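You operate a simulated robot arm through the tools that you are given. There is no shell and no other tool. Be economical: measure what you need, move in short steps, check, and stop when the job is done.

You are at the controls of a simulated robot arm. One attempt, no reset.

TASK
Take the tin labelled "thread paste" from the top of the test desk and leave it on the orange top disc.
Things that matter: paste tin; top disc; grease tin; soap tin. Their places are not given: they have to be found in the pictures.

It is judged by the outcome, as a careful person would: the job done as asked, and still so three seconds after it is handed in. It fails if anything else is knocked over, pushed out of place, dropped, spilled or broken.

THE ROBOT
A 7-joint arm with a two-finger parallel gripper, fixed in place. Base frame: the origin is at the foot of the arm, x ahead of it, y to its left, z up; the work surface is at about z = 0. Units: m, rad, N and s.
With the tool pointing down near the work surface it reaches from about 0.24 to 0.62 m from the base axis. Its first joint turns from -1.152 to 1.152 rad. Payload 2.6 kg.
Tool frame: the origin (TCP) lies between the finger pads and is the grasp point; the fingertips stand 0.03 m ahead of it; z points along the fingers, y is the line along which they close. The gripper opens to 0.094 m. The fingers are 0.028 m wide and 0.01 m thick; the gripper's body (0.05 by 0.096 m) begins 0.055 m behind the TCP.
Orientation is that of the tool frame in the base frame, as a unit quaternion [w, x, y, z]. With the fingers straight down and closing along the base's y, the tool's x points along the base's -x, its y along +y and its z along -z.

THE INTERFACE
- The arm moves only by the tool move_arm. Its arguments are lists of equal length, an entry for each row: "dp": the shift along the base's x, y, z in m, a list of three; "turn": the turn, a rotation vector about the base's x, y, z in rad, a list of three; "grip": the gripper command, from -1 (shut) to 1 (fully open), values between in proportion. In form: {"dp": [[tx, ty, tz], ...], "turn": [[rx, ry, rz], ...], "grip": [grip, ...]}. A call has 1 to 8 rows; each row shifts and turns the commanded pose from where the row before left it. A row lasts 0.2 s, in which the tool goes at most 0.05 m and 0.15 rad; a call with a longer step from one row to the next is refused whole, and so is a gripper value outside its range. A pose out of reach is approached as far as the arm can. The call stops where the force on the tool passes 40 N (or 10 N more than at its start, if that is more) or the arm is blocked; 0.2 s more then pass. The fingers move at their own pace (about 0.072 m/s each) and stop on an object; they squeeze with about 31 N. The grip force told is the motor's: it shows also when the fingers shut on nothing. Time passes only in rows, and 0.2 s behind the last, so rows that do not move let the fingers close. The reply holds the time, the measured pose of the TCP, the force on the tool along the base axes, the opening and the grip force, in the units named above and with some noise, and new pictures: "show" is both (left out), scene, wrist or none.
- Cameras (640 x 400 px; columns grow to the right, rows downward): "scene" is fixed at [0.0343, 0.4388, 0.5524]; the picture's right is [-0.75, -0.66, 0.00], its down [-0.45, 0.51, -0.74] and it looks along [0.49, -0.55, -0.67] (base axes); focal length 326 px, centre (320, 200). "wrist" rides on the gripper at [0.076, 0.014, -0.102] in the tool frame; the picture's right is [-0.18, 0.98, 0.00], its down [-0.75, -0.14, -0.64] and it looks along [-0.63, -0.12, 0.77] (tool axes); focal length 243 px, centre (320, 200).
- probe_pixels(camera, pixels): for up to 12 pixels [column, row] of the newest picture of that camera ("zoom" is the newest enlarged one), the place [x, y, z] in the base frame of the surface seen there, good to about 0.002 m. It takes no simulated time.
- inspect(camera, box): a new picture of the part [left, top, right, bottom] of that camera's present view, enlarged. It takes no simulated time.
- finish_job(): hands the job in; it is judged then, once.

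Keep the steps short. Do not move on a guess: measure, check each grasp and each placing, and mend mistakes. In all there are 60 turns and 170 pictures (those below and enlarged ones count). Leave the gripper open and the arm clear of the work at the hand-in unless told otherwise, and finish with a single line.

The tools are called as name(argument=value, ...) on one line, values as JSON. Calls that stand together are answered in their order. move_arm: Moves the arm, as the interface text tells. Its arguments: {"type":"object","properties":{"dp":{"type":"array","items":{"type":"array","items":{"type":"number"}}},"turn":{"type":"array","items":{"type":"array","items":{"type":"number"}}},"grip":{"type":"array","items":{"type":"number"}},"show":{"type":"string","enum":["both","scene","wrist","none"]}},"required":["dp","turn","grip"]} The other tools are called the same way: probe_pixels (camera, pixels) gives the place of the surface under pixels of a picture; inspect (camera, box) takes an enlarged picture of a part of a camera's view; finish_job () hands the job in.

At the start:

```text
clock: 0.0
position: [0.463, 0.0629, 0.2832]
ee_rot: [0.0, 0.0, 1.0, 0.0]
wrist_force: [0.0, -0.4, 0.1]
opening: 0.0937
grip_force: 0.0
```

scene: 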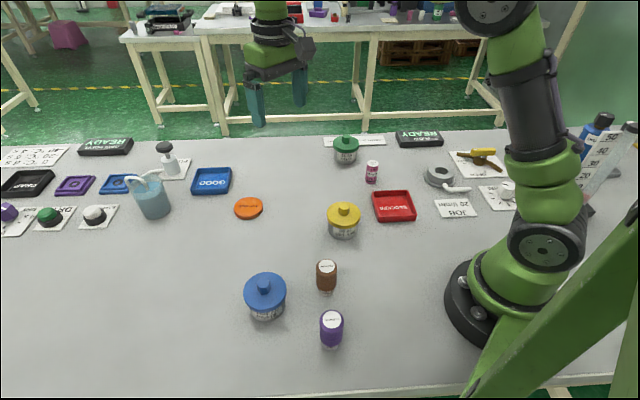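
wrist: 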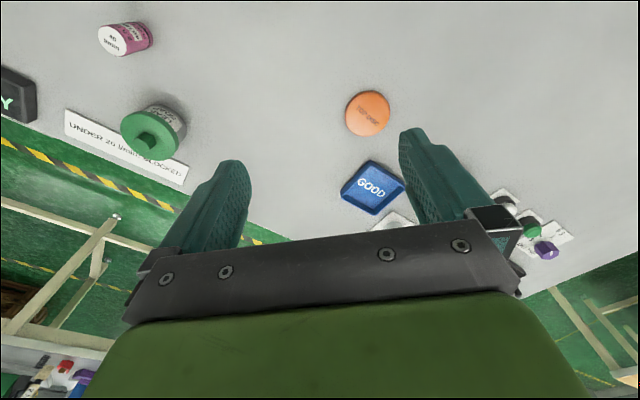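

I see three lidded tins: green (345,150), yellow (343,220), blue (265,297), and an orange disc (248,208). I'll enlarge them to read the labels.

inspect(camera="scene", box=[310, 190, 380, 245])

inspect(camera="scene", box=[230, 260, 310, 330])

inspect(camera="scene", box=[315, 125, 385, 175])

inspect(camera="scene", box=[220, 185, 280, 230])

```text
7.27 times, centred on (345, 218) of scene
```

zoom: 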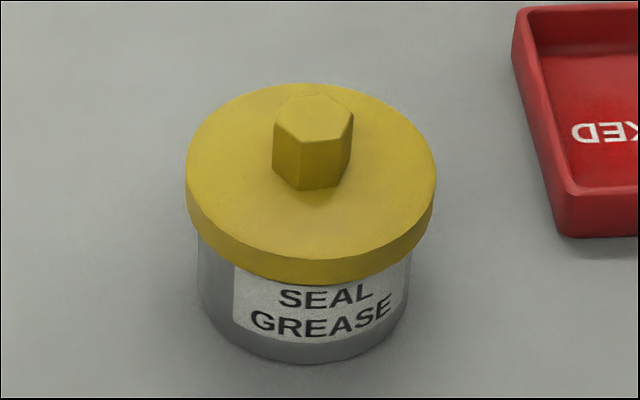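

```text
5.71 times, centred on (270, 295) of scene
```

zoom: 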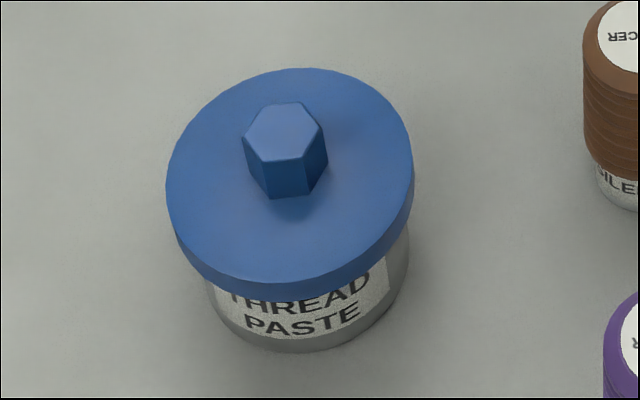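

```text
8.00 times, centred on (350, 150) of scene
```

zoom: 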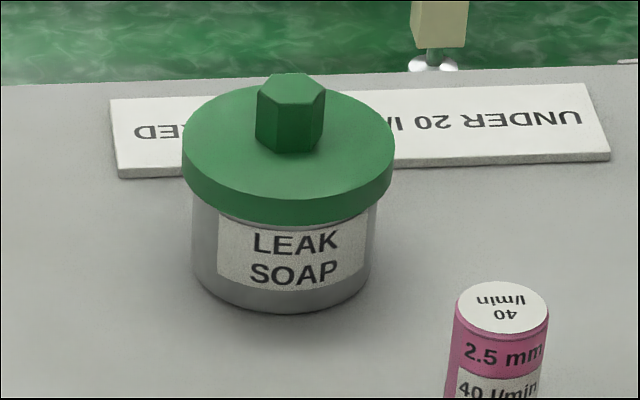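

```text
8.89 times, centred on (250, 208) of scene
```

zoom: 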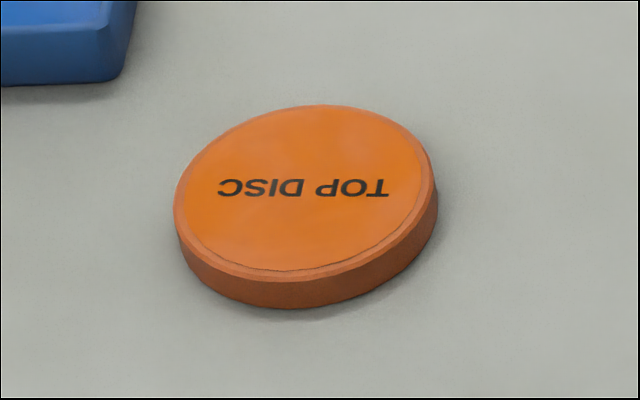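

The blue one is "thread paste". Now I'll measure its lid, knob, body and base, plus the disc and neighbours.

probe_pixels(camera="scene", pixels=[[264, 282], [244.5, 293], [285.5, 293], [265, 273.5], [262, 309], [262, 314], [264, 319.5], [262, 323], [326, 264], [331, 318], [343, 207], [265, 300]])

probe_pixels(camera="scene", pixels=[[248, 206], [235.5, 208], [262, 206], [249, 199], [247, 215], [247, 221], [152, 185], [210, 193], [142, 182], [326, 290], [330, 345], [228, 190]])

```text
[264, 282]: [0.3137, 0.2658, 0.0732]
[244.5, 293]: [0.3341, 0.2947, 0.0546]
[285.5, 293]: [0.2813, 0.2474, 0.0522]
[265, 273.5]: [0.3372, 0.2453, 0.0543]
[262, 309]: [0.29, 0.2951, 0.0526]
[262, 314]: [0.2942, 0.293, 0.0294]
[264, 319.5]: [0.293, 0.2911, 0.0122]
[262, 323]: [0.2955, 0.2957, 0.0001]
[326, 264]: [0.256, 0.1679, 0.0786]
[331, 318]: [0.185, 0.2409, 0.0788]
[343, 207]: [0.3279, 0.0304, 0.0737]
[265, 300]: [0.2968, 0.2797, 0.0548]
```

```text
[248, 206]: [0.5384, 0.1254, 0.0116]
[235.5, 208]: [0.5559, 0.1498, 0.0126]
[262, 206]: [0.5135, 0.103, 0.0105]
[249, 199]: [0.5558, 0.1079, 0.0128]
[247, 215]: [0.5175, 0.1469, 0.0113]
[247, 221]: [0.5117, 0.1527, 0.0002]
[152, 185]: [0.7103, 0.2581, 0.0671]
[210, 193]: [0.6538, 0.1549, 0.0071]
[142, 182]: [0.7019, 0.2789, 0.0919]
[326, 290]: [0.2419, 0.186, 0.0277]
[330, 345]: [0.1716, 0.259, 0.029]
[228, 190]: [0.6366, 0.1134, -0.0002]
```

Tin: centre ≈ (0.311, 0.270), lid 0.07 wide at z 0.043–0.055, knob top 0.073. Disc: centre ≈ (0.5355, 0.127), top z 0.012, radius 0.032. I'll move above the tin with the gripper open.

move_arm(dp=[[-0.0217, 0.0296, -0.0119], [-0.0217, 0.0296, -0.0119], [-0.0217, 0.0296, -0.0119], [-0.0217, 0.0296, -0.0119], [-0.0217, 0.0296, -0.0119], [-0.0217, 0.0296, -0.0119], [-0.0217, 0.0296, -0.0119], [0, 0, 0]], turn=[[0, 0, 0], [0, 0, 0], [0, 0, 0], [0, 0, 0], [0, 0, 0], [0, 0, 0], [0, 0, 0], [0, 0, 0]], grip=[1, 1, 1, 1, 1, 1, 1, 1])

```text
clock: 1.8
position: [0.3096, 0.2724, 0.2014]
ee_rot: [0.0, -0.001, 1.0, -0.001]
wrist_force: [1.1, -0.4, 0.4]
opening: 0.094
grip_force: 0.0
```

scene: 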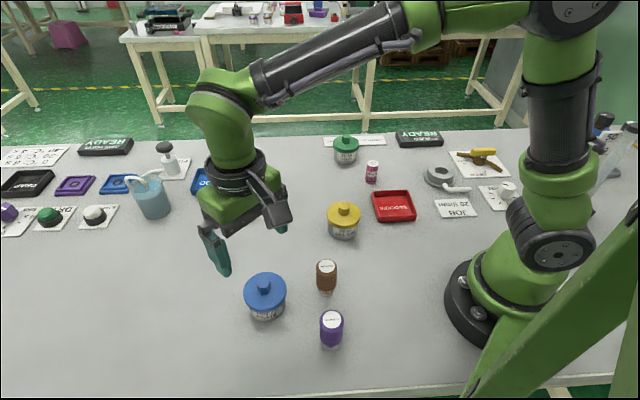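
wrist: 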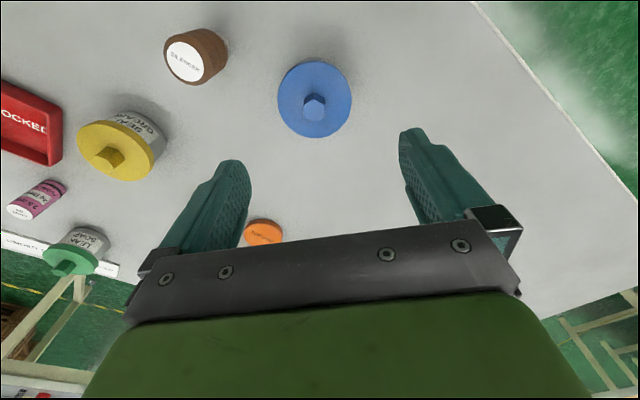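

The blue tin shows in the wrist view at (315,100). I'll probe the lid edges there to refine the centre.

probe_pixels(camera="wrist", pixels=[[281, 98], [349, 96], [314, 64], [316, 134], [316, 102]])

```text
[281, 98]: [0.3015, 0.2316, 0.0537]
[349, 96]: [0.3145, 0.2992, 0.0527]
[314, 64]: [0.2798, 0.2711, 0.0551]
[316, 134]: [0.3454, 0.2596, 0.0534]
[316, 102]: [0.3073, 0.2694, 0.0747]
```

Refined centre ≈ (0.312, 0.267). I'll correct by (+0.002, −0.005) and descend to TCP z ≈ 0.049, tips at 0.019.

move_arm(dp=[[0.002, -0.005, -0.02], [0, 0, -0.035], [0, 0, -0.035], [0, 0, -0.03], [0, 0, -0.02], [0, 0, -0.012], [0, 0, 0]], turn=[[0, 0, 0], [0, 0, 0], [0, 0, 0], [0, 0, 0], [0, 0, 0], [0, 0, 0], [0, 0, 0]], grip=[1, 1, 1, 1, 1, 1, 1])

```text
clock: 3.4
position: [0.3125, 0.2643, 0.0485]
ee_rot: [0.0, 0.0, 1.0, 0.0]
wrist_force: [0.7, -0.3, 0.4]
opening: 0.094
grip_force: 0.0
```

scene: 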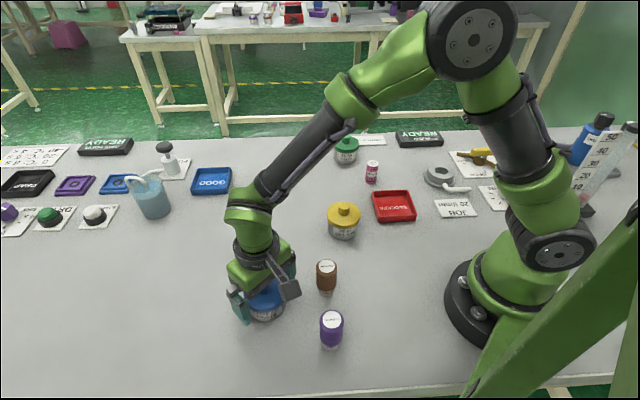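
wrist: 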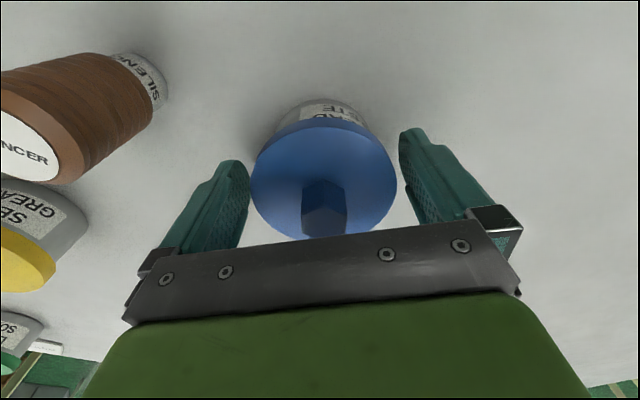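

The lid sits between the fingers with clearance both sides. Now I'll close on it.

move_arm(dp=[[0, 0, 0], [0, 0, 0], [0, 0, 0], [0, 0, 0]], turn=[[0, 0, 0], [0, 0, 0], [0, 0, 0], [0, 0, 0]], grip=[-1, -1, -1, -1])

```text
clock: 4.4
position: [0.3125, 0.2639, 0.0478]
ee_rot: [0.0, 0.0, 1.0, -0.001]
wrist_force: [0.1, 0.6, -1.7]
opening: 0.0754
grip_force: 30.9
```

scene: 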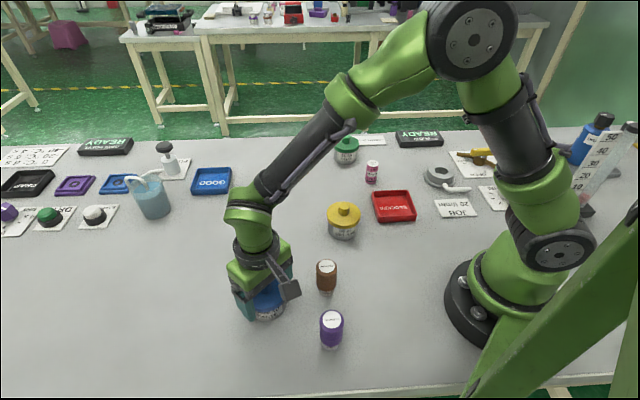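
wrist: 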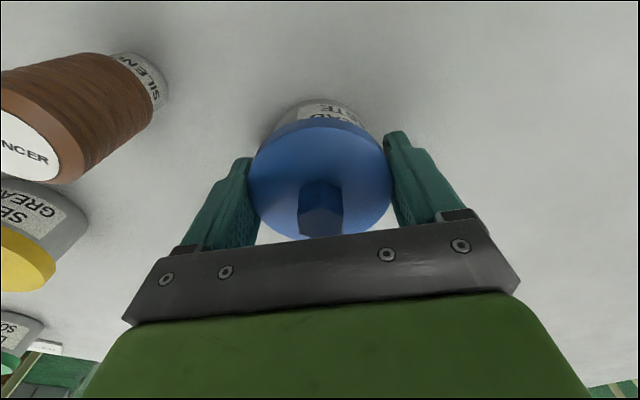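

The fingers hold the lid (opening 0.075, 31 N). I'll lift just 1 cm to test whether the body comes with the lid.

move_arm(dp=[[0, 0, 0.005], [0, 0, 0.005], [0, 0, 0]], turn=[[0, 0, 0], [0, 0, 0], [0, 0, 0]], grip=[-1, -1, -1])

inspect(camera="scene", box=[230, 270, 310, 330])

inspect(camera="wrist", box=[230, 70, 410, 190])

```text
clock: 5.2
position: [0.313, 0.2649, 0.0594]
ee_rot: [0.0, 0.0, 1.0, 0.0]
wrist_force: [-0.1, -0.4, -1.7]
opening: 0.0754
grip_force: 31.2
```

scene: 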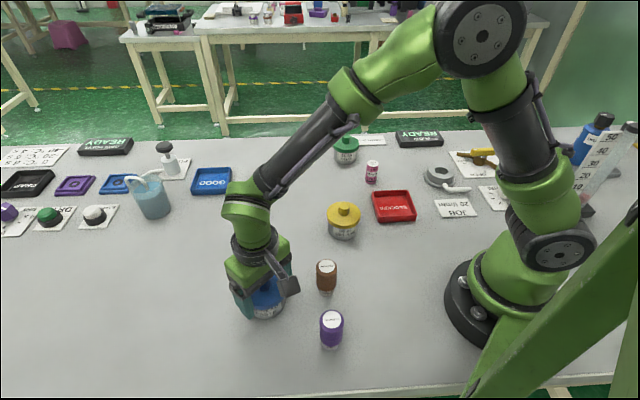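
wrist: 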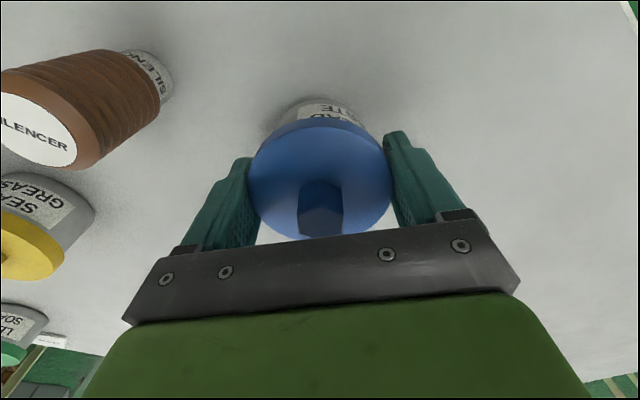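

```text
6.67 times, centred on (270, 300) of scene
```

zoom: 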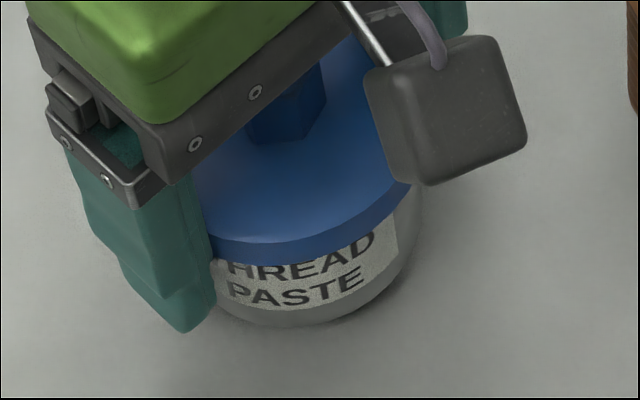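

```text
3.33 times, centred on (320, 130) of wrist
```

zoom: 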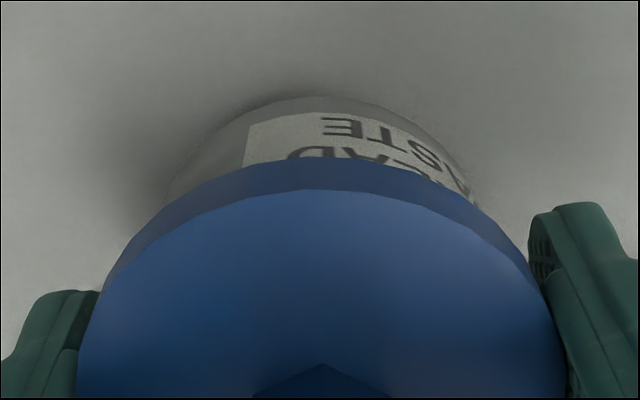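

It's unclear whether the body rose with the lid, so I'll probe the body's lower edge and the lid's edge in both pictures.

probe_pixels(camera="scene", pixels=[[268, 318], [268, 316.5], [268, 313], [268, 310], [268, 307], [268, 305], [262, 303], [268, 320]])

probe_pixels(camera="wrist", pixels=[[322, 97], [322, 100], [322, 103], [322, 110], [322, 116], [322, 120], [322, 124], [322, 128]])

```text
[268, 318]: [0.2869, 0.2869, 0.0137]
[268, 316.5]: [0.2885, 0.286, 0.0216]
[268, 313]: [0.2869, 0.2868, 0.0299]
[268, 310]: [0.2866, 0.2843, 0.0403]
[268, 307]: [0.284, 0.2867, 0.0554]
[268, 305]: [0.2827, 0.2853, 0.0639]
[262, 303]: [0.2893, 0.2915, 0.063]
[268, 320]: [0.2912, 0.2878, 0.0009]
```

```text
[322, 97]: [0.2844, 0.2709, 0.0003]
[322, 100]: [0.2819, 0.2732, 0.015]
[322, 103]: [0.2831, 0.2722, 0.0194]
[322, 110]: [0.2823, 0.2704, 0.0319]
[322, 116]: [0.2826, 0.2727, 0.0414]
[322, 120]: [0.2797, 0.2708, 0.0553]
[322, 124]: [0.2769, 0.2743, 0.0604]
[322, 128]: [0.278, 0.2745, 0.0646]
```

The lowest body point is now z ≈ 0.012 with the table right below it, so the whole tin rose as one. I'll lift it higher.

move_arm(dp=[[0, 0, 0.015], [0, 0, 0.025], [0, 0, 0.03], [0, 0, 0.03], [0, 0, 0]], turn=[[0, 0, 0], [0, 0, 0], [0, 0, 0], [0, 0, 0], [0, 0, 0]], grip=[-1, -1, -1, -1, -1])

```text
clock: 6.4
position: [0.3107, 0.2639, 0.16]
ee_rot: [0.0, 0.001, 1.0, 0.0]
wrist_force: [0.1, -0.2, -1.5]
opening: 0.0192
grip_force: 30.9
```

scene: 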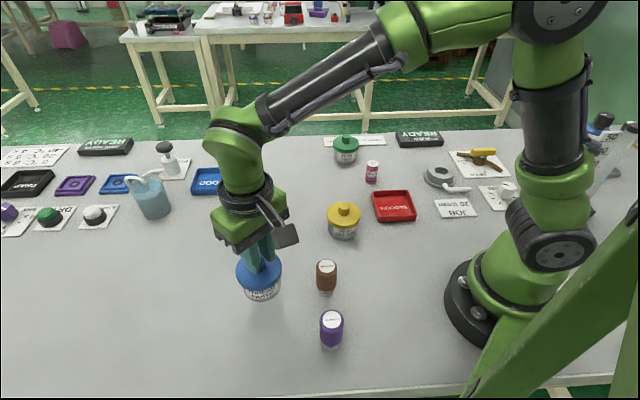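
wrist: 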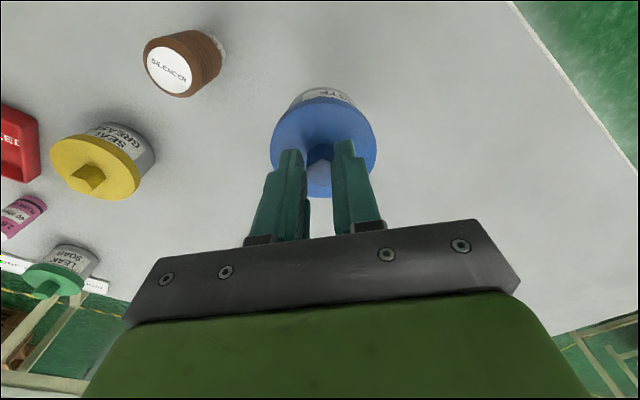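

The opening fell to 0.019: the lid slipped out, and the fingers now seem to be holding the knob. I'll check where the tin is.

inspect(camera="scene", box=[215, 220, 315, 320])

probe_pixels(camera="scene", pixels=[[239, 278], [281, 278], [260, 286], [260, 292], [262, 296], [262, 298], [262, 302], [266, 272]])

probe_pixels(camera="wrist", pixels=[[322, 89], [322, 93], [322, 96], [322, 100], [322, 120], [274, 145], [374, 148], [320, 172], [318, 195], [292, 152], [344, 142]])

```text
4.00 times, centred on (265, 270) of scene
```

zoom: 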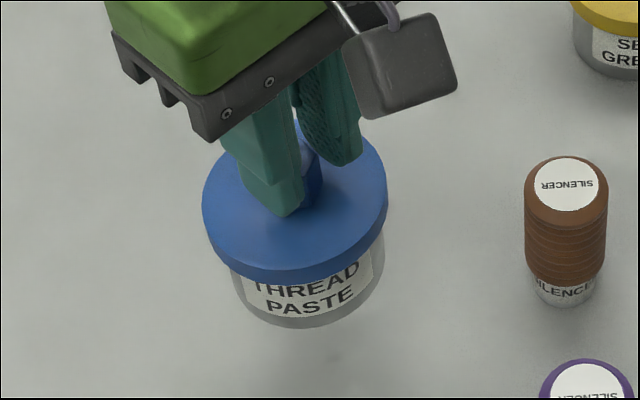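

```text
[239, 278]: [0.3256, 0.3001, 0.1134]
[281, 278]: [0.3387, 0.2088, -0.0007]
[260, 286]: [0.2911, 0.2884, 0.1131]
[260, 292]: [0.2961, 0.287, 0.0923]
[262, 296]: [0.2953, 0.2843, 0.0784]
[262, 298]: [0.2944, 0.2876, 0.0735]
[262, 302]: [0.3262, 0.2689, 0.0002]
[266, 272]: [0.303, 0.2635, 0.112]
```

```text
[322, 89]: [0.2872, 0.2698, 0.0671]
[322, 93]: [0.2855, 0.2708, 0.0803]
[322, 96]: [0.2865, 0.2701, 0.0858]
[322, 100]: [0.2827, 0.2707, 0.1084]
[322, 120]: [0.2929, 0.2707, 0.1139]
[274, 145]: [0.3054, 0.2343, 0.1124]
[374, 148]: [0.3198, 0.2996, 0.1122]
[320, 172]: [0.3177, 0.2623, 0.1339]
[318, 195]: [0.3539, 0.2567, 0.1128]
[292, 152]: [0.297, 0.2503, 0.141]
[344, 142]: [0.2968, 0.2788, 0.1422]
```

The tin hangs from its knob, bottom at z ≈ 0.058, with a shallow fingertip hold that isn't safe for carrying. I'll lower it straight down to the desk and regrasp.

move_arm(dp=[[0, 0, -0.01], [0, 0, -0.015], [0, 0, -0.015], [0, 0, -0.008], [0, 0, -0.002], [0, 0, 0]], turn=[[0, 0, 0], [0, 0, 0], [0, 0, 0], [0, 0, 0], [0, 0, 0], [0, 0, 0]], grip=[-1, -1, -1, -1, -1, -1])

inspect(camera="scene", box=[215, 245, 315, 345])

```text
clock: 7.8
position: [0.3143, 0.2642, 0.1079]
ee_rot: [0.0, 0.0, 1.0, 0.0]
wrist_force: [0.0, -0.2, -2.1]
opening: 0.0194
grip_force: 30.5
```

scene: 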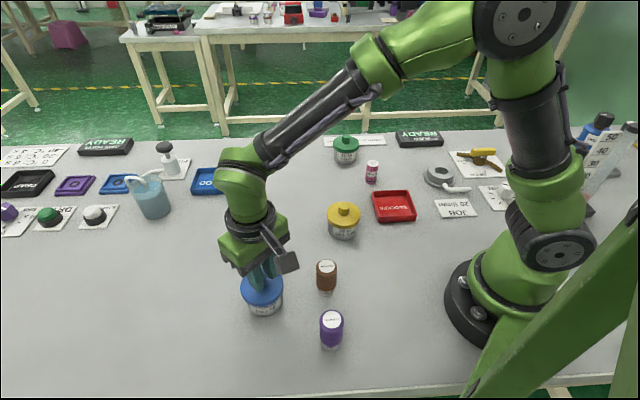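
wrist: 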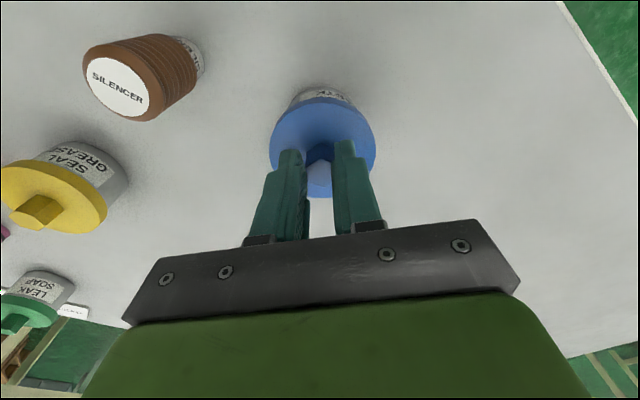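

```text
4.00 times, centred on (265, 295) of scene
```

zoom: 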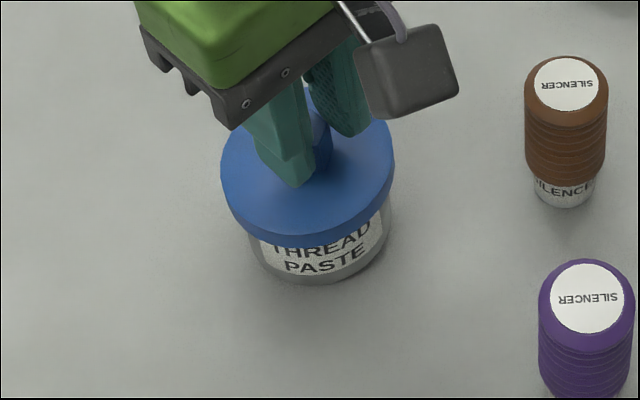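

Still held the same way. I'll measure the remaining height.

probe_pixels(camera="scene", pixels=[[262, 303], [255, 302], [262, 312], [262, 315], [264, 314]])

probe_pixels(camera="wrist", pixels=[[322, 120], [290, 128], [320, 172], [322, 90], [322, 93]])

```text
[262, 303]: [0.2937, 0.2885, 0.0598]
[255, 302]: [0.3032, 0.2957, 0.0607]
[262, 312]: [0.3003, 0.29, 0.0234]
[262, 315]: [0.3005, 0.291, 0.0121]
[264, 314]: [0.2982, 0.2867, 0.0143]
```

```text
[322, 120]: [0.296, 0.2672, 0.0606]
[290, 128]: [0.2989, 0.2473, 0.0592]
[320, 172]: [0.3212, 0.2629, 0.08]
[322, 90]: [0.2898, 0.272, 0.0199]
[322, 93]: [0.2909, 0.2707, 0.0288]
```

The lid top is at 0.060, so the bottom is about 6 mm up. I'll lower it in 2 mm steps.

move_arm(dp=[[0, 0, -0.002], [0, 0, -0.002], [0, 0, -0.002], [0, 0, 0]], turn=[[0, 0, 0], [0, 0, 0], [0, 0, 0], [0, 0, 0]], grip=[-1, -1, -1, -1], show="wrist")

probe_pixels(camera="wrist", pixels=[[322, 120], [290, 128], [320, 172], [322, 90]])

```text
clock: 8.8
position: [0.3131, 0.2647, 0.1025]
ee_rot: [0.0, 0.0, 1.0, -0.001]
wrist_force: [0.2, -0.1, -1.8]
opening: 0.0193
grip_force: 30.6
```

wrist: 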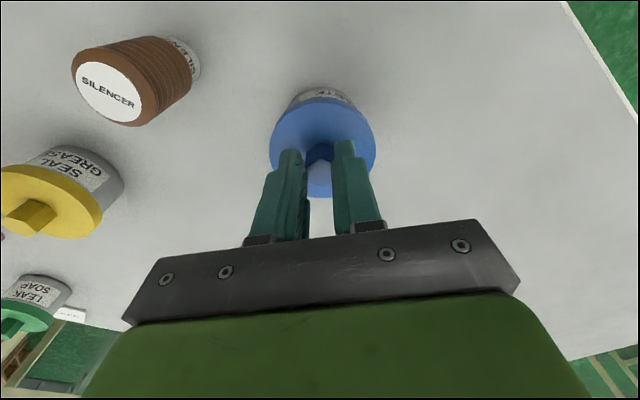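

```text
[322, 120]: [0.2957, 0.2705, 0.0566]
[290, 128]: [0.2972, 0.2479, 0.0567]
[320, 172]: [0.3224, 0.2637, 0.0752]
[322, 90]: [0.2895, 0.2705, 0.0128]
```

The weight is still carried; about 2 mm remains. I'll lower in 1 mm steps and watch the force.

move_arm(dp=[[0, 0, -0.001], [0, 0, -0.001], [0, 0, -0.001], [0, 0, 0]], turn=[[0, 0, 0], [0, 0, 0], [0, 0, 0], [0, 0, 0]], grip=[-1, -1, -1, -1], show="none")

```text
clock: 9.8
position: [0.3136, 0.2657, 0.0998]
ee_rot: [0.001, 0.001, 1.0, 0.001]
wrist_force: [-6.9, -9.8, 37.4]
opening: 0.0196
grip_force: 31.1
```

It has landed (push 37 N). I'll ease up 1 mm, then open fully.

move_arm(dp=[[0, 0, 0.001], [0, 0, 0], [0, 0, 0], [0, 0, 0], [0, 0, 0]], turn=[[0, 0, 0], [0, 0, 0], [0, 0, 0], [0, 0, 0], [0, 0, 0]], grip=[-1, -1, -0.2, -0.2, -0.2])

```text
clock: 11.0
position: [0.3132, 0.2651, 0.0985]
ee_rot: [0.0, 0.0, 1.0, 0.0]
wrist_force: [-0.2, 0.6, -0.3]
opening: 0.0376
grip_force: 0.1
```

scene: 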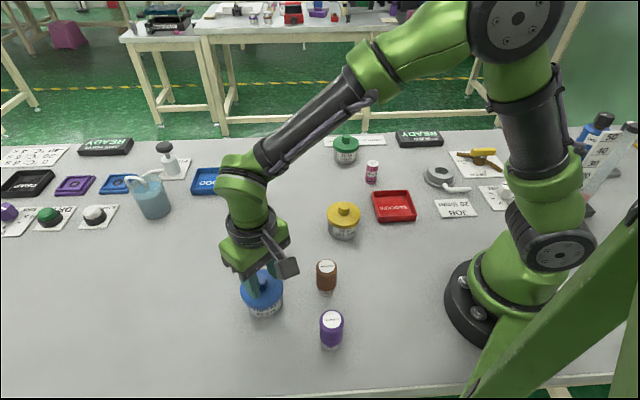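
wrist: 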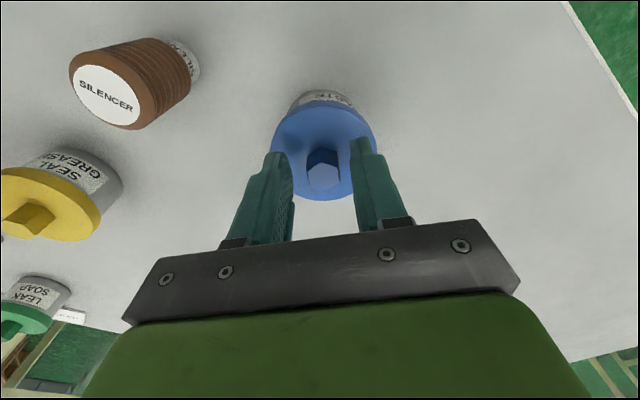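

The tin stands upright on the desk. I'll examine the knob and lid to plan a deeper knob grasp.

inspect(camera="wrist", box=[240, 80, 410, 210])

probe_pixels(camera="wrist", pixels=[[324, 176], [310, 173], [339, 171], [324, 165], [324, 187], [322, 125], [322, 108], [324, 199], [276, 140], [374, 135], [280, 154], [358, 142]])

```text
3.08 times, centred on (325, 145) of wrist
```

zoom: 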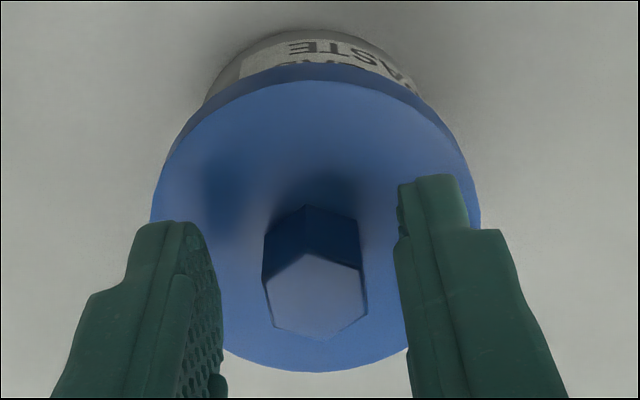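

```text
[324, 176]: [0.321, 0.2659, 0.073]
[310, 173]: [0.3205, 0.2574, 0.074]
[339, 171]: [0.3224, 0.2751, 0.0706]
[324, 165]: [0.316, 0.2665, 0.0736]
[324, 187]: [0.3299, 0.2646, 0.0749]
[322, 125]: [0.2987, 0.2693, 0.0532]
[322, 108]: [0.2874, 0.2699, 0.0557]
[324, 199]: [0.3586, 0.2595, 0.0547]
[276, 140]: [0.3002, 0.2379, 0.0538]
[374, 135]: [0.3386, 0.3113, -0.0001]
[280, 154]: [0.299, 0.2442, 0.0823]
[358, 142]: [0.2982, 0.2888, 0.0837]
```

Knob centre ≈ (0.3225, 0.266), flats facing ±y, top z 0.073; the TCP is 9.5 mm short in x. I'll centre on it and lower 10.5 mm (tips ≈ 0.058, just above the lid), then close.

move_arm(dp=[[0.0095, 0.001, 0], [0, 0, -0.0055], [0, 0, -0.005], [0, 0, 0]], turn=[[0, 0, 0], [0, 0, 0], [0, 0, 0], [0, 0, 0]], grip=[-0.2, -0.2, -0.2, -0.2])

inspect(camera="wrist", box=[230, 80, 420, 240])

```text
clock: 12.0
position: [0.323, 0.2649, 0.089]
ee_rot: [0.0, -0.001, 1.0, 0.0]
wrist_force: [-0.1, -0.6, -0.4]
opening: 0.0377
grip_force: 0.0
```

scene: 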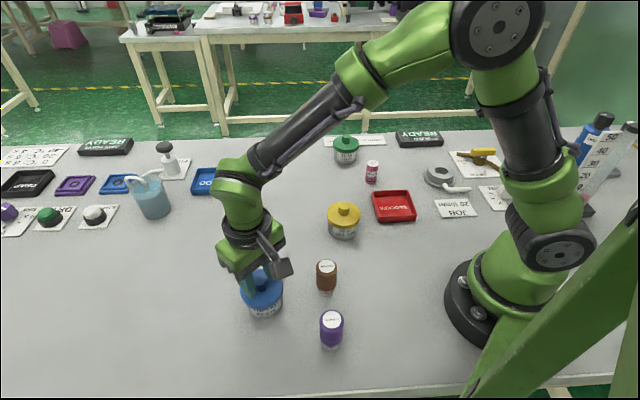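
wrist: 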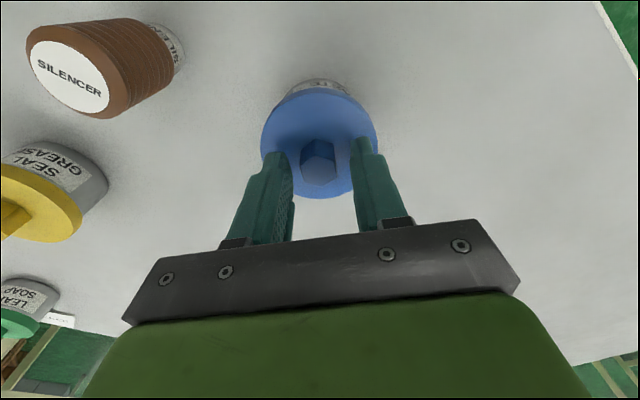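

```text
2.50 times, centred on (325, 160) of wrist
```

zoom: 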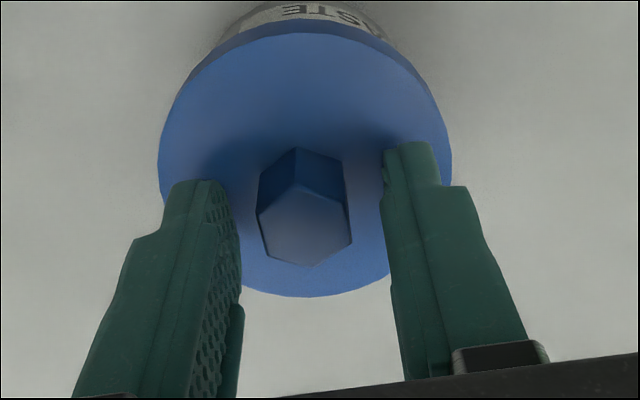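

The knob is centred between the fingertips, just above the lid and clear of it. Now I'll close.

move_arm(dp=[[0, 0, 0], [0, 0, 0], [0, 0, 0]], turn=[[0, 0, 0], [0, 0, 0], [0, 0, 0]], grip=[-1, -1, -1], show="none")

move_arm(dp=[[0, 0, 0.005], [0, 0, 0.01], [0, 0, 0.01], [0, 0, 0.005], [0, 0, 0], [0, 0, 0]], turn=[[0, 0, 0], [0, 0, 0], [0, 0, 0], [0, 0, 0], [0, 0, 0], [0, 0, 0]], grip=[-1, -1, -1, -1, -1, -1])

inspect(camera="scene", box=[215, 235, 315, 335])

```text
clock: 12.8
position: [0.3229, 0.2664, 0.0895]
ee_rot: [-0.001, 0.001, 1.0, 0.0]
wrist_force: [1.0, 0.4, -1.5]
opening: 0.0191
grip_force: 31.2
```

```text
clock: 14.2
position: [0.3218, 0.2658, 0.1196]
ee_rot: [0.0, 0.0, 1.0, -0.001]
wrist_force: [0.3, -0.6, -2.9]
opening: 0.0194
grip_force: 31.1
```

scene: 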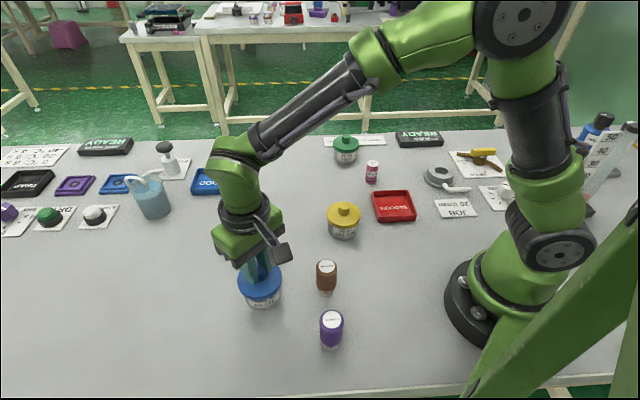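
wrist: 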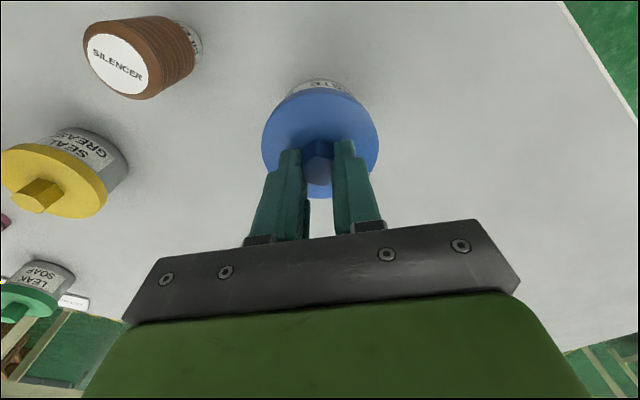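

```text
4.00 times, centred on (265, 285) of scene
```

zoom: 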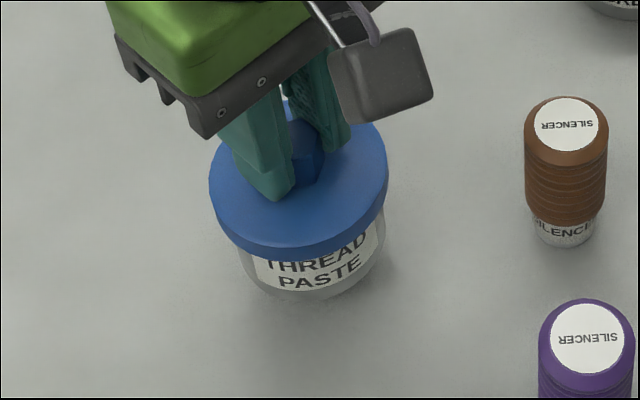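

The whole tin rose with the knob, opening steady at 0.019. I'll raise another 3 cm and verify there's no slip.

move_arm(dp=[[0, 0, 0.01], [0, 0, 0.01], [0, 0, 0.01], [0, 0, 0]], turn=[[0, 0, 0], [0, 0, 0], [0, 0, 0], [0, 0, 0]], grip=[-1, -1, -1, -1], show="wrist")

probe_pixels(camera="wrist", pixels=[[322, 120], [322, 102], [319, 170], [266, 140], [375, 140], [322, 82], [322, 86]])

```text
clock: 15.2
position: [0.3234, 0.2659, 0.1488]
ee_rot: [0.0, -0.001, 1.0, 0.001]
wrist_force: [0.0, -0.1, -2.4]
opening: 0.0191
grip_force: 30.1
```

wrist: 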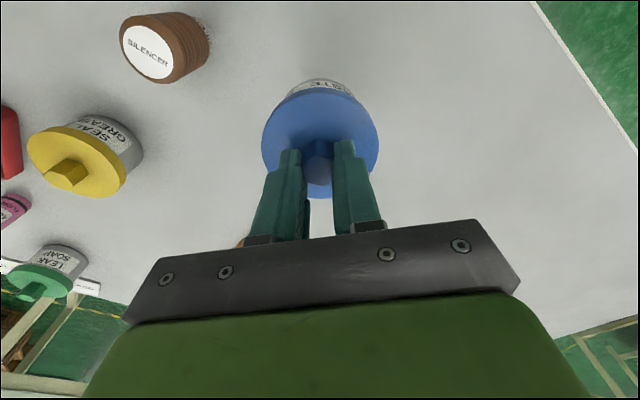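

```text
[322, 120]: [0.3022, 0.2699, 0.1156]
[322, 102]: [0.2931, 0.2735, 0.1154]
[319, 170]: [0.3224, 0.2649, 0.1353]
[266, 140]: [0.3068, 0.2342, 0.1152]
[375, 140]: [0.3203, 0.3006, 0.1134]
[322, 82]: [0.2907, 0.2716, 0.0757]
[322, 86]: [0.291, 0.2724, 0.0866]
```

No slip (lid top 0.034 below TCP, as at grasp). Bottom is at z 0.06 and the path to the disc is bare desk. I'll carry it over slowly in two parts.

move_arm(dp=[[0.008, -0.005, 0], [0.0152, -0.01, 0], [0.0152, -0.01, 0], [0.0152, -0.01, 0], [0.0152, -0.01, 0], [0.0152, -0.01, 0], [0.0152, -0.01, 0], [0.008, -0.005, 0]], turn=[[0, 0, 0], [0, 0, 0], [0, 0, 0], [0, 0, 0], [0, 0, 0], [0, 0, 0], [0, 0, 0], [0, 0, 0]], grip=[-1, -1, -1, -1, -1, -1, -1, -1])

```text
clock: 17.0
position: [0.4302, 0.1964, 0.1489]
ee_rot: [0.0, 0.0, 1.0, 0.0]
wrist_force: [0.4, 0.3, -2.0]
opening: 0.0194
grip_force: 31.7
```

scene: 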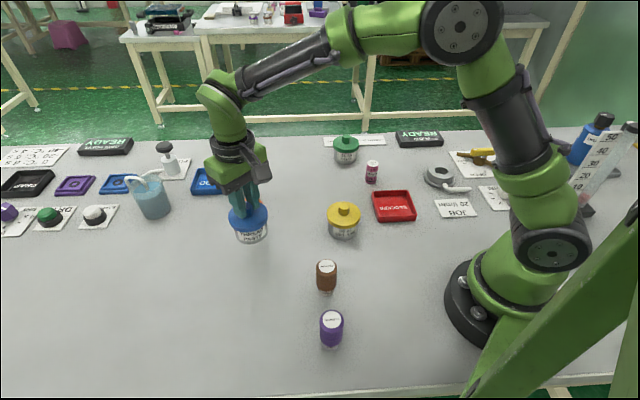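
wrist: 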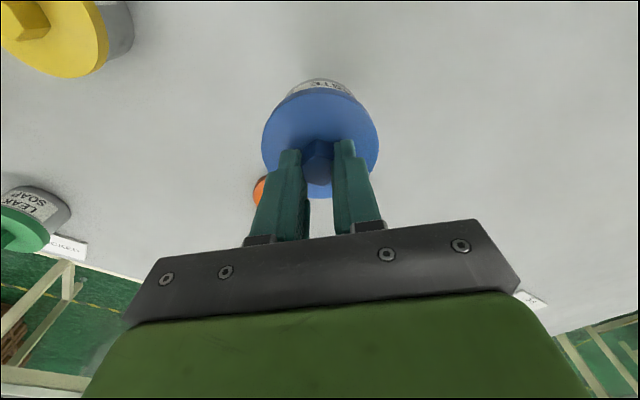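

Steady hold. Second half: remaining (+0.105, −0.0695).

move_arm(dp=[[0.008, -0.005, 0], [0.0152, -0.01, 0], [0.0152, -0.01, 0], [0.0152, -0.01, 0], [0.0152, -0.01, 0], [0.0152, -0.01, 0], [0.013, -0.009, 0], [0.008, -0.0055, 0]], turn=[[0, 0, 0], [0, 0, 0], [0, 0, 0], [0, 0, 0], [0, 0, 0], [0, 0, 0], [0, 0, 0], [0, 0, 0]], grip=[-1, -1, -1, -1, -1, -1, -1, -1])

inspect(camera="scene", box=[200, 150, 300, 240])

inspect(camera="wrist", box=[240, 60, 400, 220])

```text
clock: 18.8
position: [0.5356, 0.1288, 0.1505]
ee_rot: [0.0, 0.0, 1.0, 0.0]
wrist_force: [-0.3, -0.3, -2.3]
opening: 0.0194
grip_force: 30.7
```

scene: 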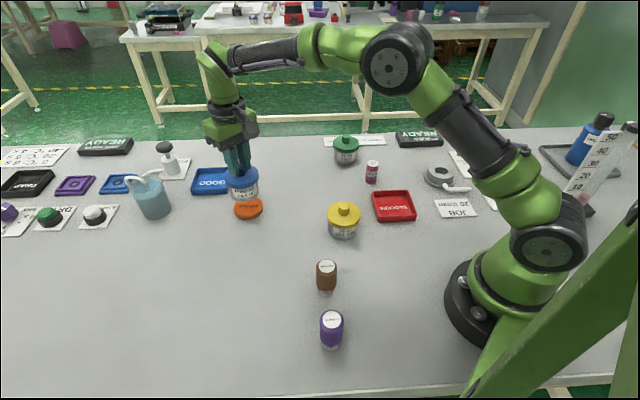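
wrist: 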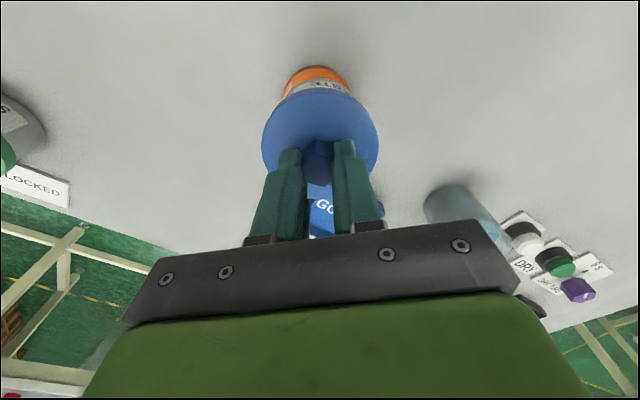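

```text
4.44 times, centred on (250, 195) of scene
```

zoom: 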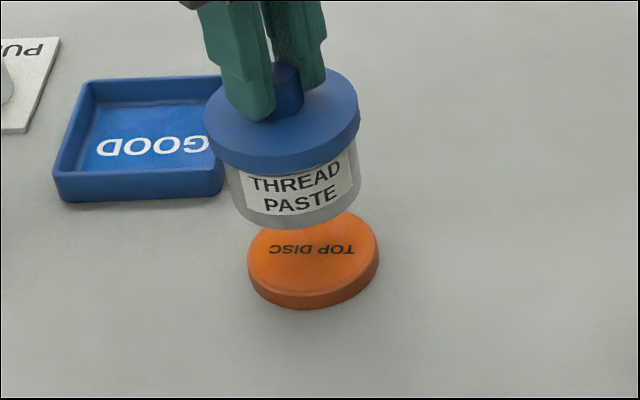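

```text
2.50 times, centred on (320, 140) of wrist
```

zoom: 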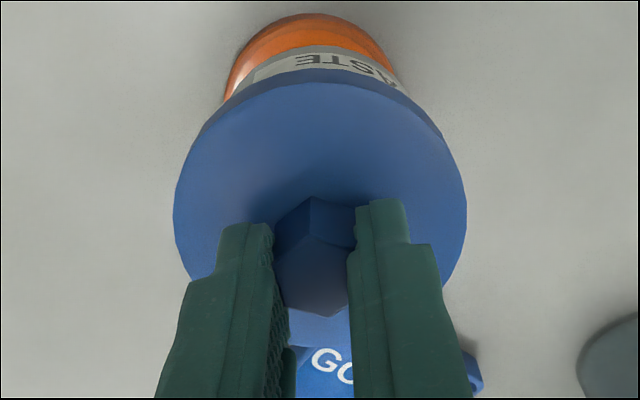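

The tin hangs above the disc with about 5 cm to go. I'll lower 36 mm, then measure alignment.

move_arm(dp=[[0, -0.001, -0.006], [0, 0, -0.01], [0, 0, -0.01], [0, 0, -0.007], [0, 0, -0.003], [0, 0, 0]], turn=[[0, 0, 0], [0, 0, 0], [0, 0, 0], [0, 0, 0], [0, 0, 0], [0, 0, 0]], grip=[-1, -1, -1, -1, -1, -1])

inspect(camera="wrist", box=[240, 60, 400, 160])

inspect(camera="scene", box=[215, 165, 285, 225])

```text
clock: 20.2
position: [0.5351, 0.1269, 0.1138]
ee_rot: [0.001, 0.0, 1.0, 0.001]
wrist_force: [0.5, -0.2, -2.6]
opening: 0.019
grip_force: 30.8
```

scene: 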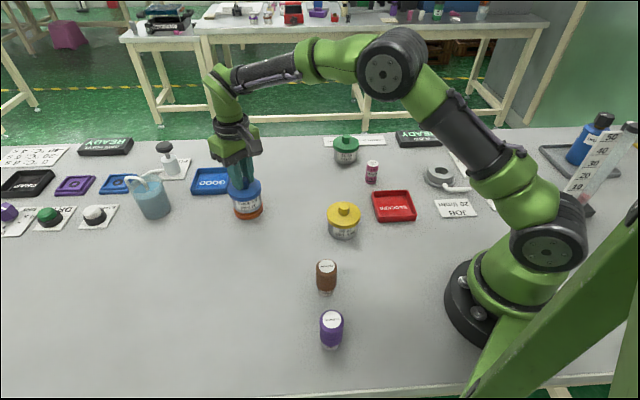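
wrist: 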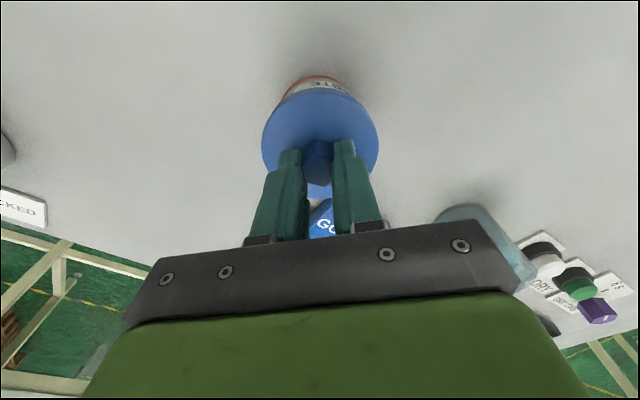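

```text
4.00 times, centred on (320, 110) of wrist
```

zoom: 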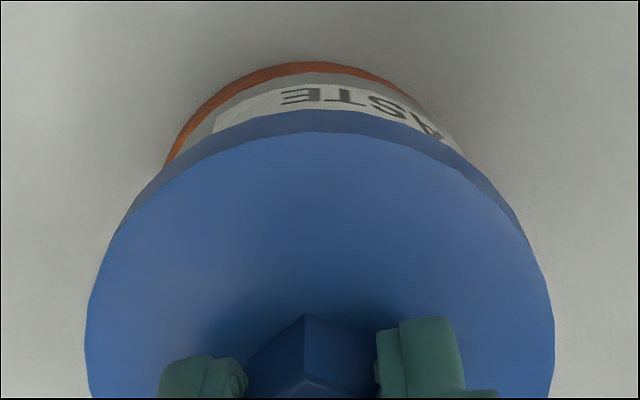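

```text
6.67 times, centred on (250, 195) of scene
```

zoom: 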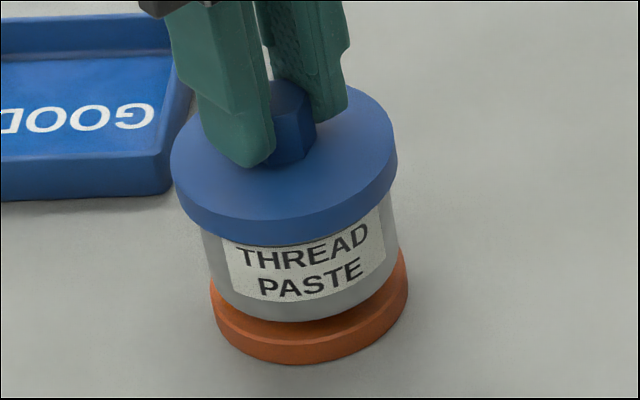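

I'll measure body and disc edges to check alignment before setting down.

probe_pixels(camera="wrist", pixels=[[320, 76.5], [320, 80], [320, 84], [284, 97], [288, 95], [341, 81], [300, 80], [349, 90]])

probe_pixels(camera="scene", pixels=[[249, 218.5], [249, 214.5], [249, 211], [234.5, 207], [262.5, 205], [234.5, 211], [263, 208], [249, 206]])

```text
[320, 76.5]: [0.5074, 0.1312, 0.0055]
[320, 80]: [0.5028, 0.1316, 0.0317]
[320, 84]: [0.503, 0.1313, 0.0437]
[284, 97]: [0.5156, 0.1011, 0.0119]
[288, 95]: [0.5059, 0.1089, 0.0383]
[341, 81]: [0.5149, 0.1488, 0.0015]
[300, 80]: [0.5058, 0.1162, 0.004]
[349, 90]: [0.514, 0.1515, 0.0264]
```

```text
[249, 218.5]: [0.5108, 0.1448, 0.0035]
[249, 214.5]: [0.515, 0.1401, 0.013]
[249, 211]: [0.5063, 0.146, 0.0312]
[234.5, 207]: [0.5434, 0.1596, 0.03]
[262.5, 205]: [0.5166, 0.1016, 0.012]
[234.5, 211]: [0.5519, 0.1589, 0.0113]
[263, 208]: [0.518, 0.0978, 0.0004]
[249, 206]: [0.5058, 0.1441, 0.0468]
```

The tin looks offset about 3 mm toward the scene camera relative to the disc. I'll shift (+0.003, −0.002), lower 8 mm, and look again.

move_arm(dp=[[0.003, -0.002, 0], [0, 0, -0.004], [0, 0, -0.004], [0, 0, 0]], turn=[[0, 0, 0], [0, 0, 0], [0, 0, 0], [0, 0, 0]], grip=[-1, -1, -1, -1])

inspect(camera="wrist", box=[270, 65, 370, 128])

inspect(camera="scene", box=[225, 190, 275, 222])

```text
clock: 21.2
position: [0.5375, 0.1246, 0.1051]
ee_rot: [0.0, 0.0, 1.0, 0.0]
wrist_force: [-0.6, 0.3, -2.0]
opening: 0.0193
grip_force: 31.2
```

scene: 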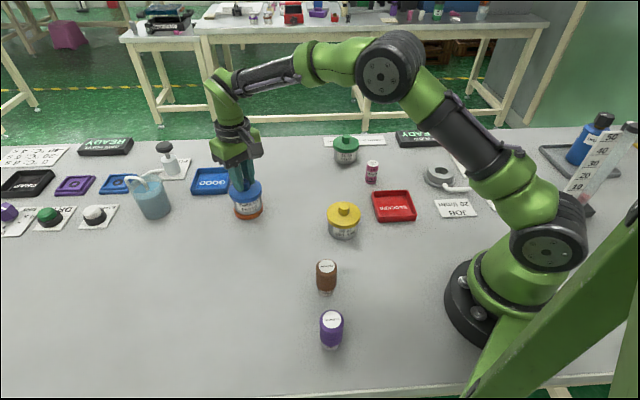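
wrist: 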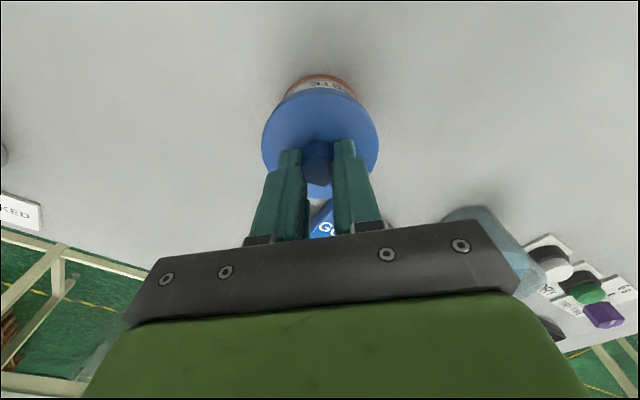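

```text
6.35 times, centred on (320, 96) of wrist
```

zoom: 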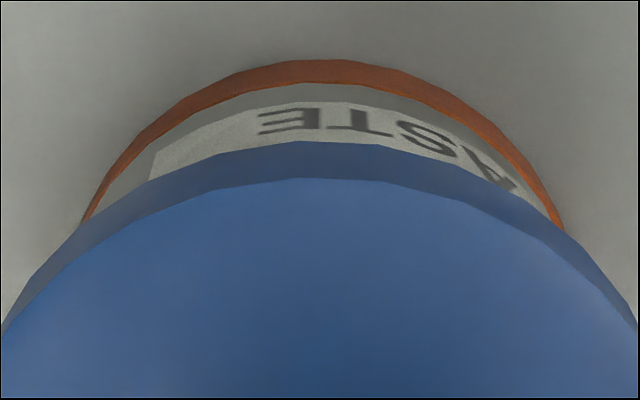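

```text
12.50 times, centred on (250, 206) of scene
```

zoom: 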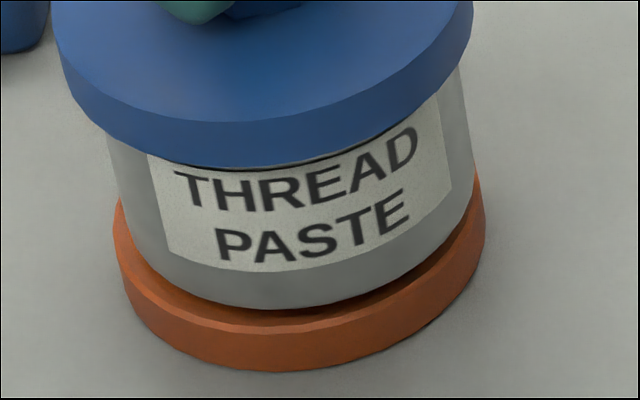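

Well centred: near-even orange rim on left, right and front. About 4 mm remains; I'll lower in 1 mm steps.

move_arm(dp=[[0, 0, -0.001], [0, 0, -0.001], [0, 0, -0.001], [0, 0, 0]], turn=[[0, 0, 0], [0, 0, 0], [0, 0, 0], [0, 0, 0]], grip=[-1, -1, -1, -1], show="none")

```text
clock: 22.2
position: [0.537, 0.1224, 0.1034]
ee_rot: [0.0, 0.0, 1.0, 0.0]
wrist_force: [-0.2, 0.7, -2.0]
opening: 0.0194
grip_force: 31.0
```

Still hanging (−2.0 N). I'll lower further in 0.7 mm steps.

move_arm(dp=[[0, 0, -0.0007], [0, 0, -0.0007], [0, 0, 0]], turn=[[0, 0, 0], [0, 0, 0], [0, 0, 0]], grip=[-1, -1, -1])

inspect(camera="scene", box=[225, 190, 275, 222])

```text
clock: 23.0
position: [0.5384, 0.1234, 0.1016]
ee_rot: [0.0, -0.001, 1.0, 0.001]
wrist_force: [-0.4, 0.0, -1.4]
opening: 0.0196
grip_force: 30.5
```

scene: 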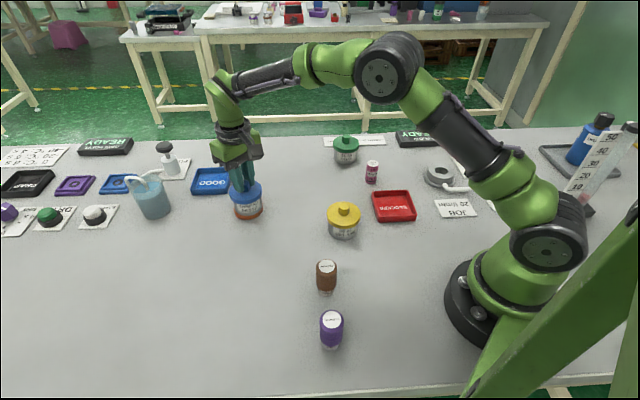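
wrist: 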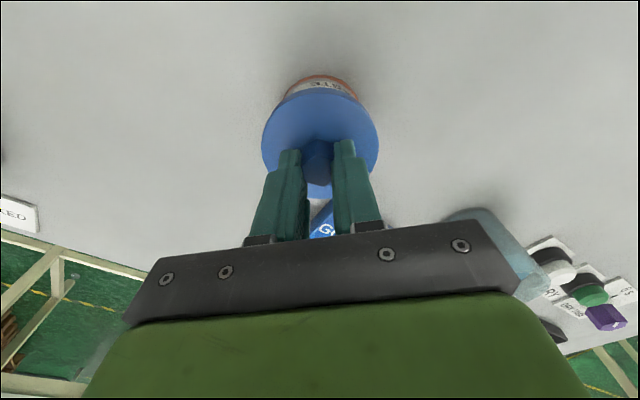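

```text
12.50 times, centred on (250, 206) of scene
```

zoom: 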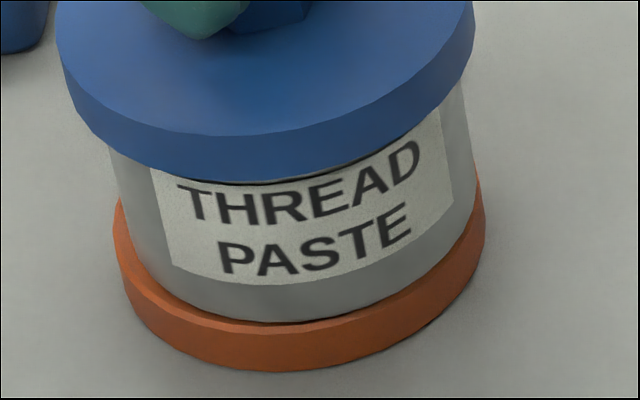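

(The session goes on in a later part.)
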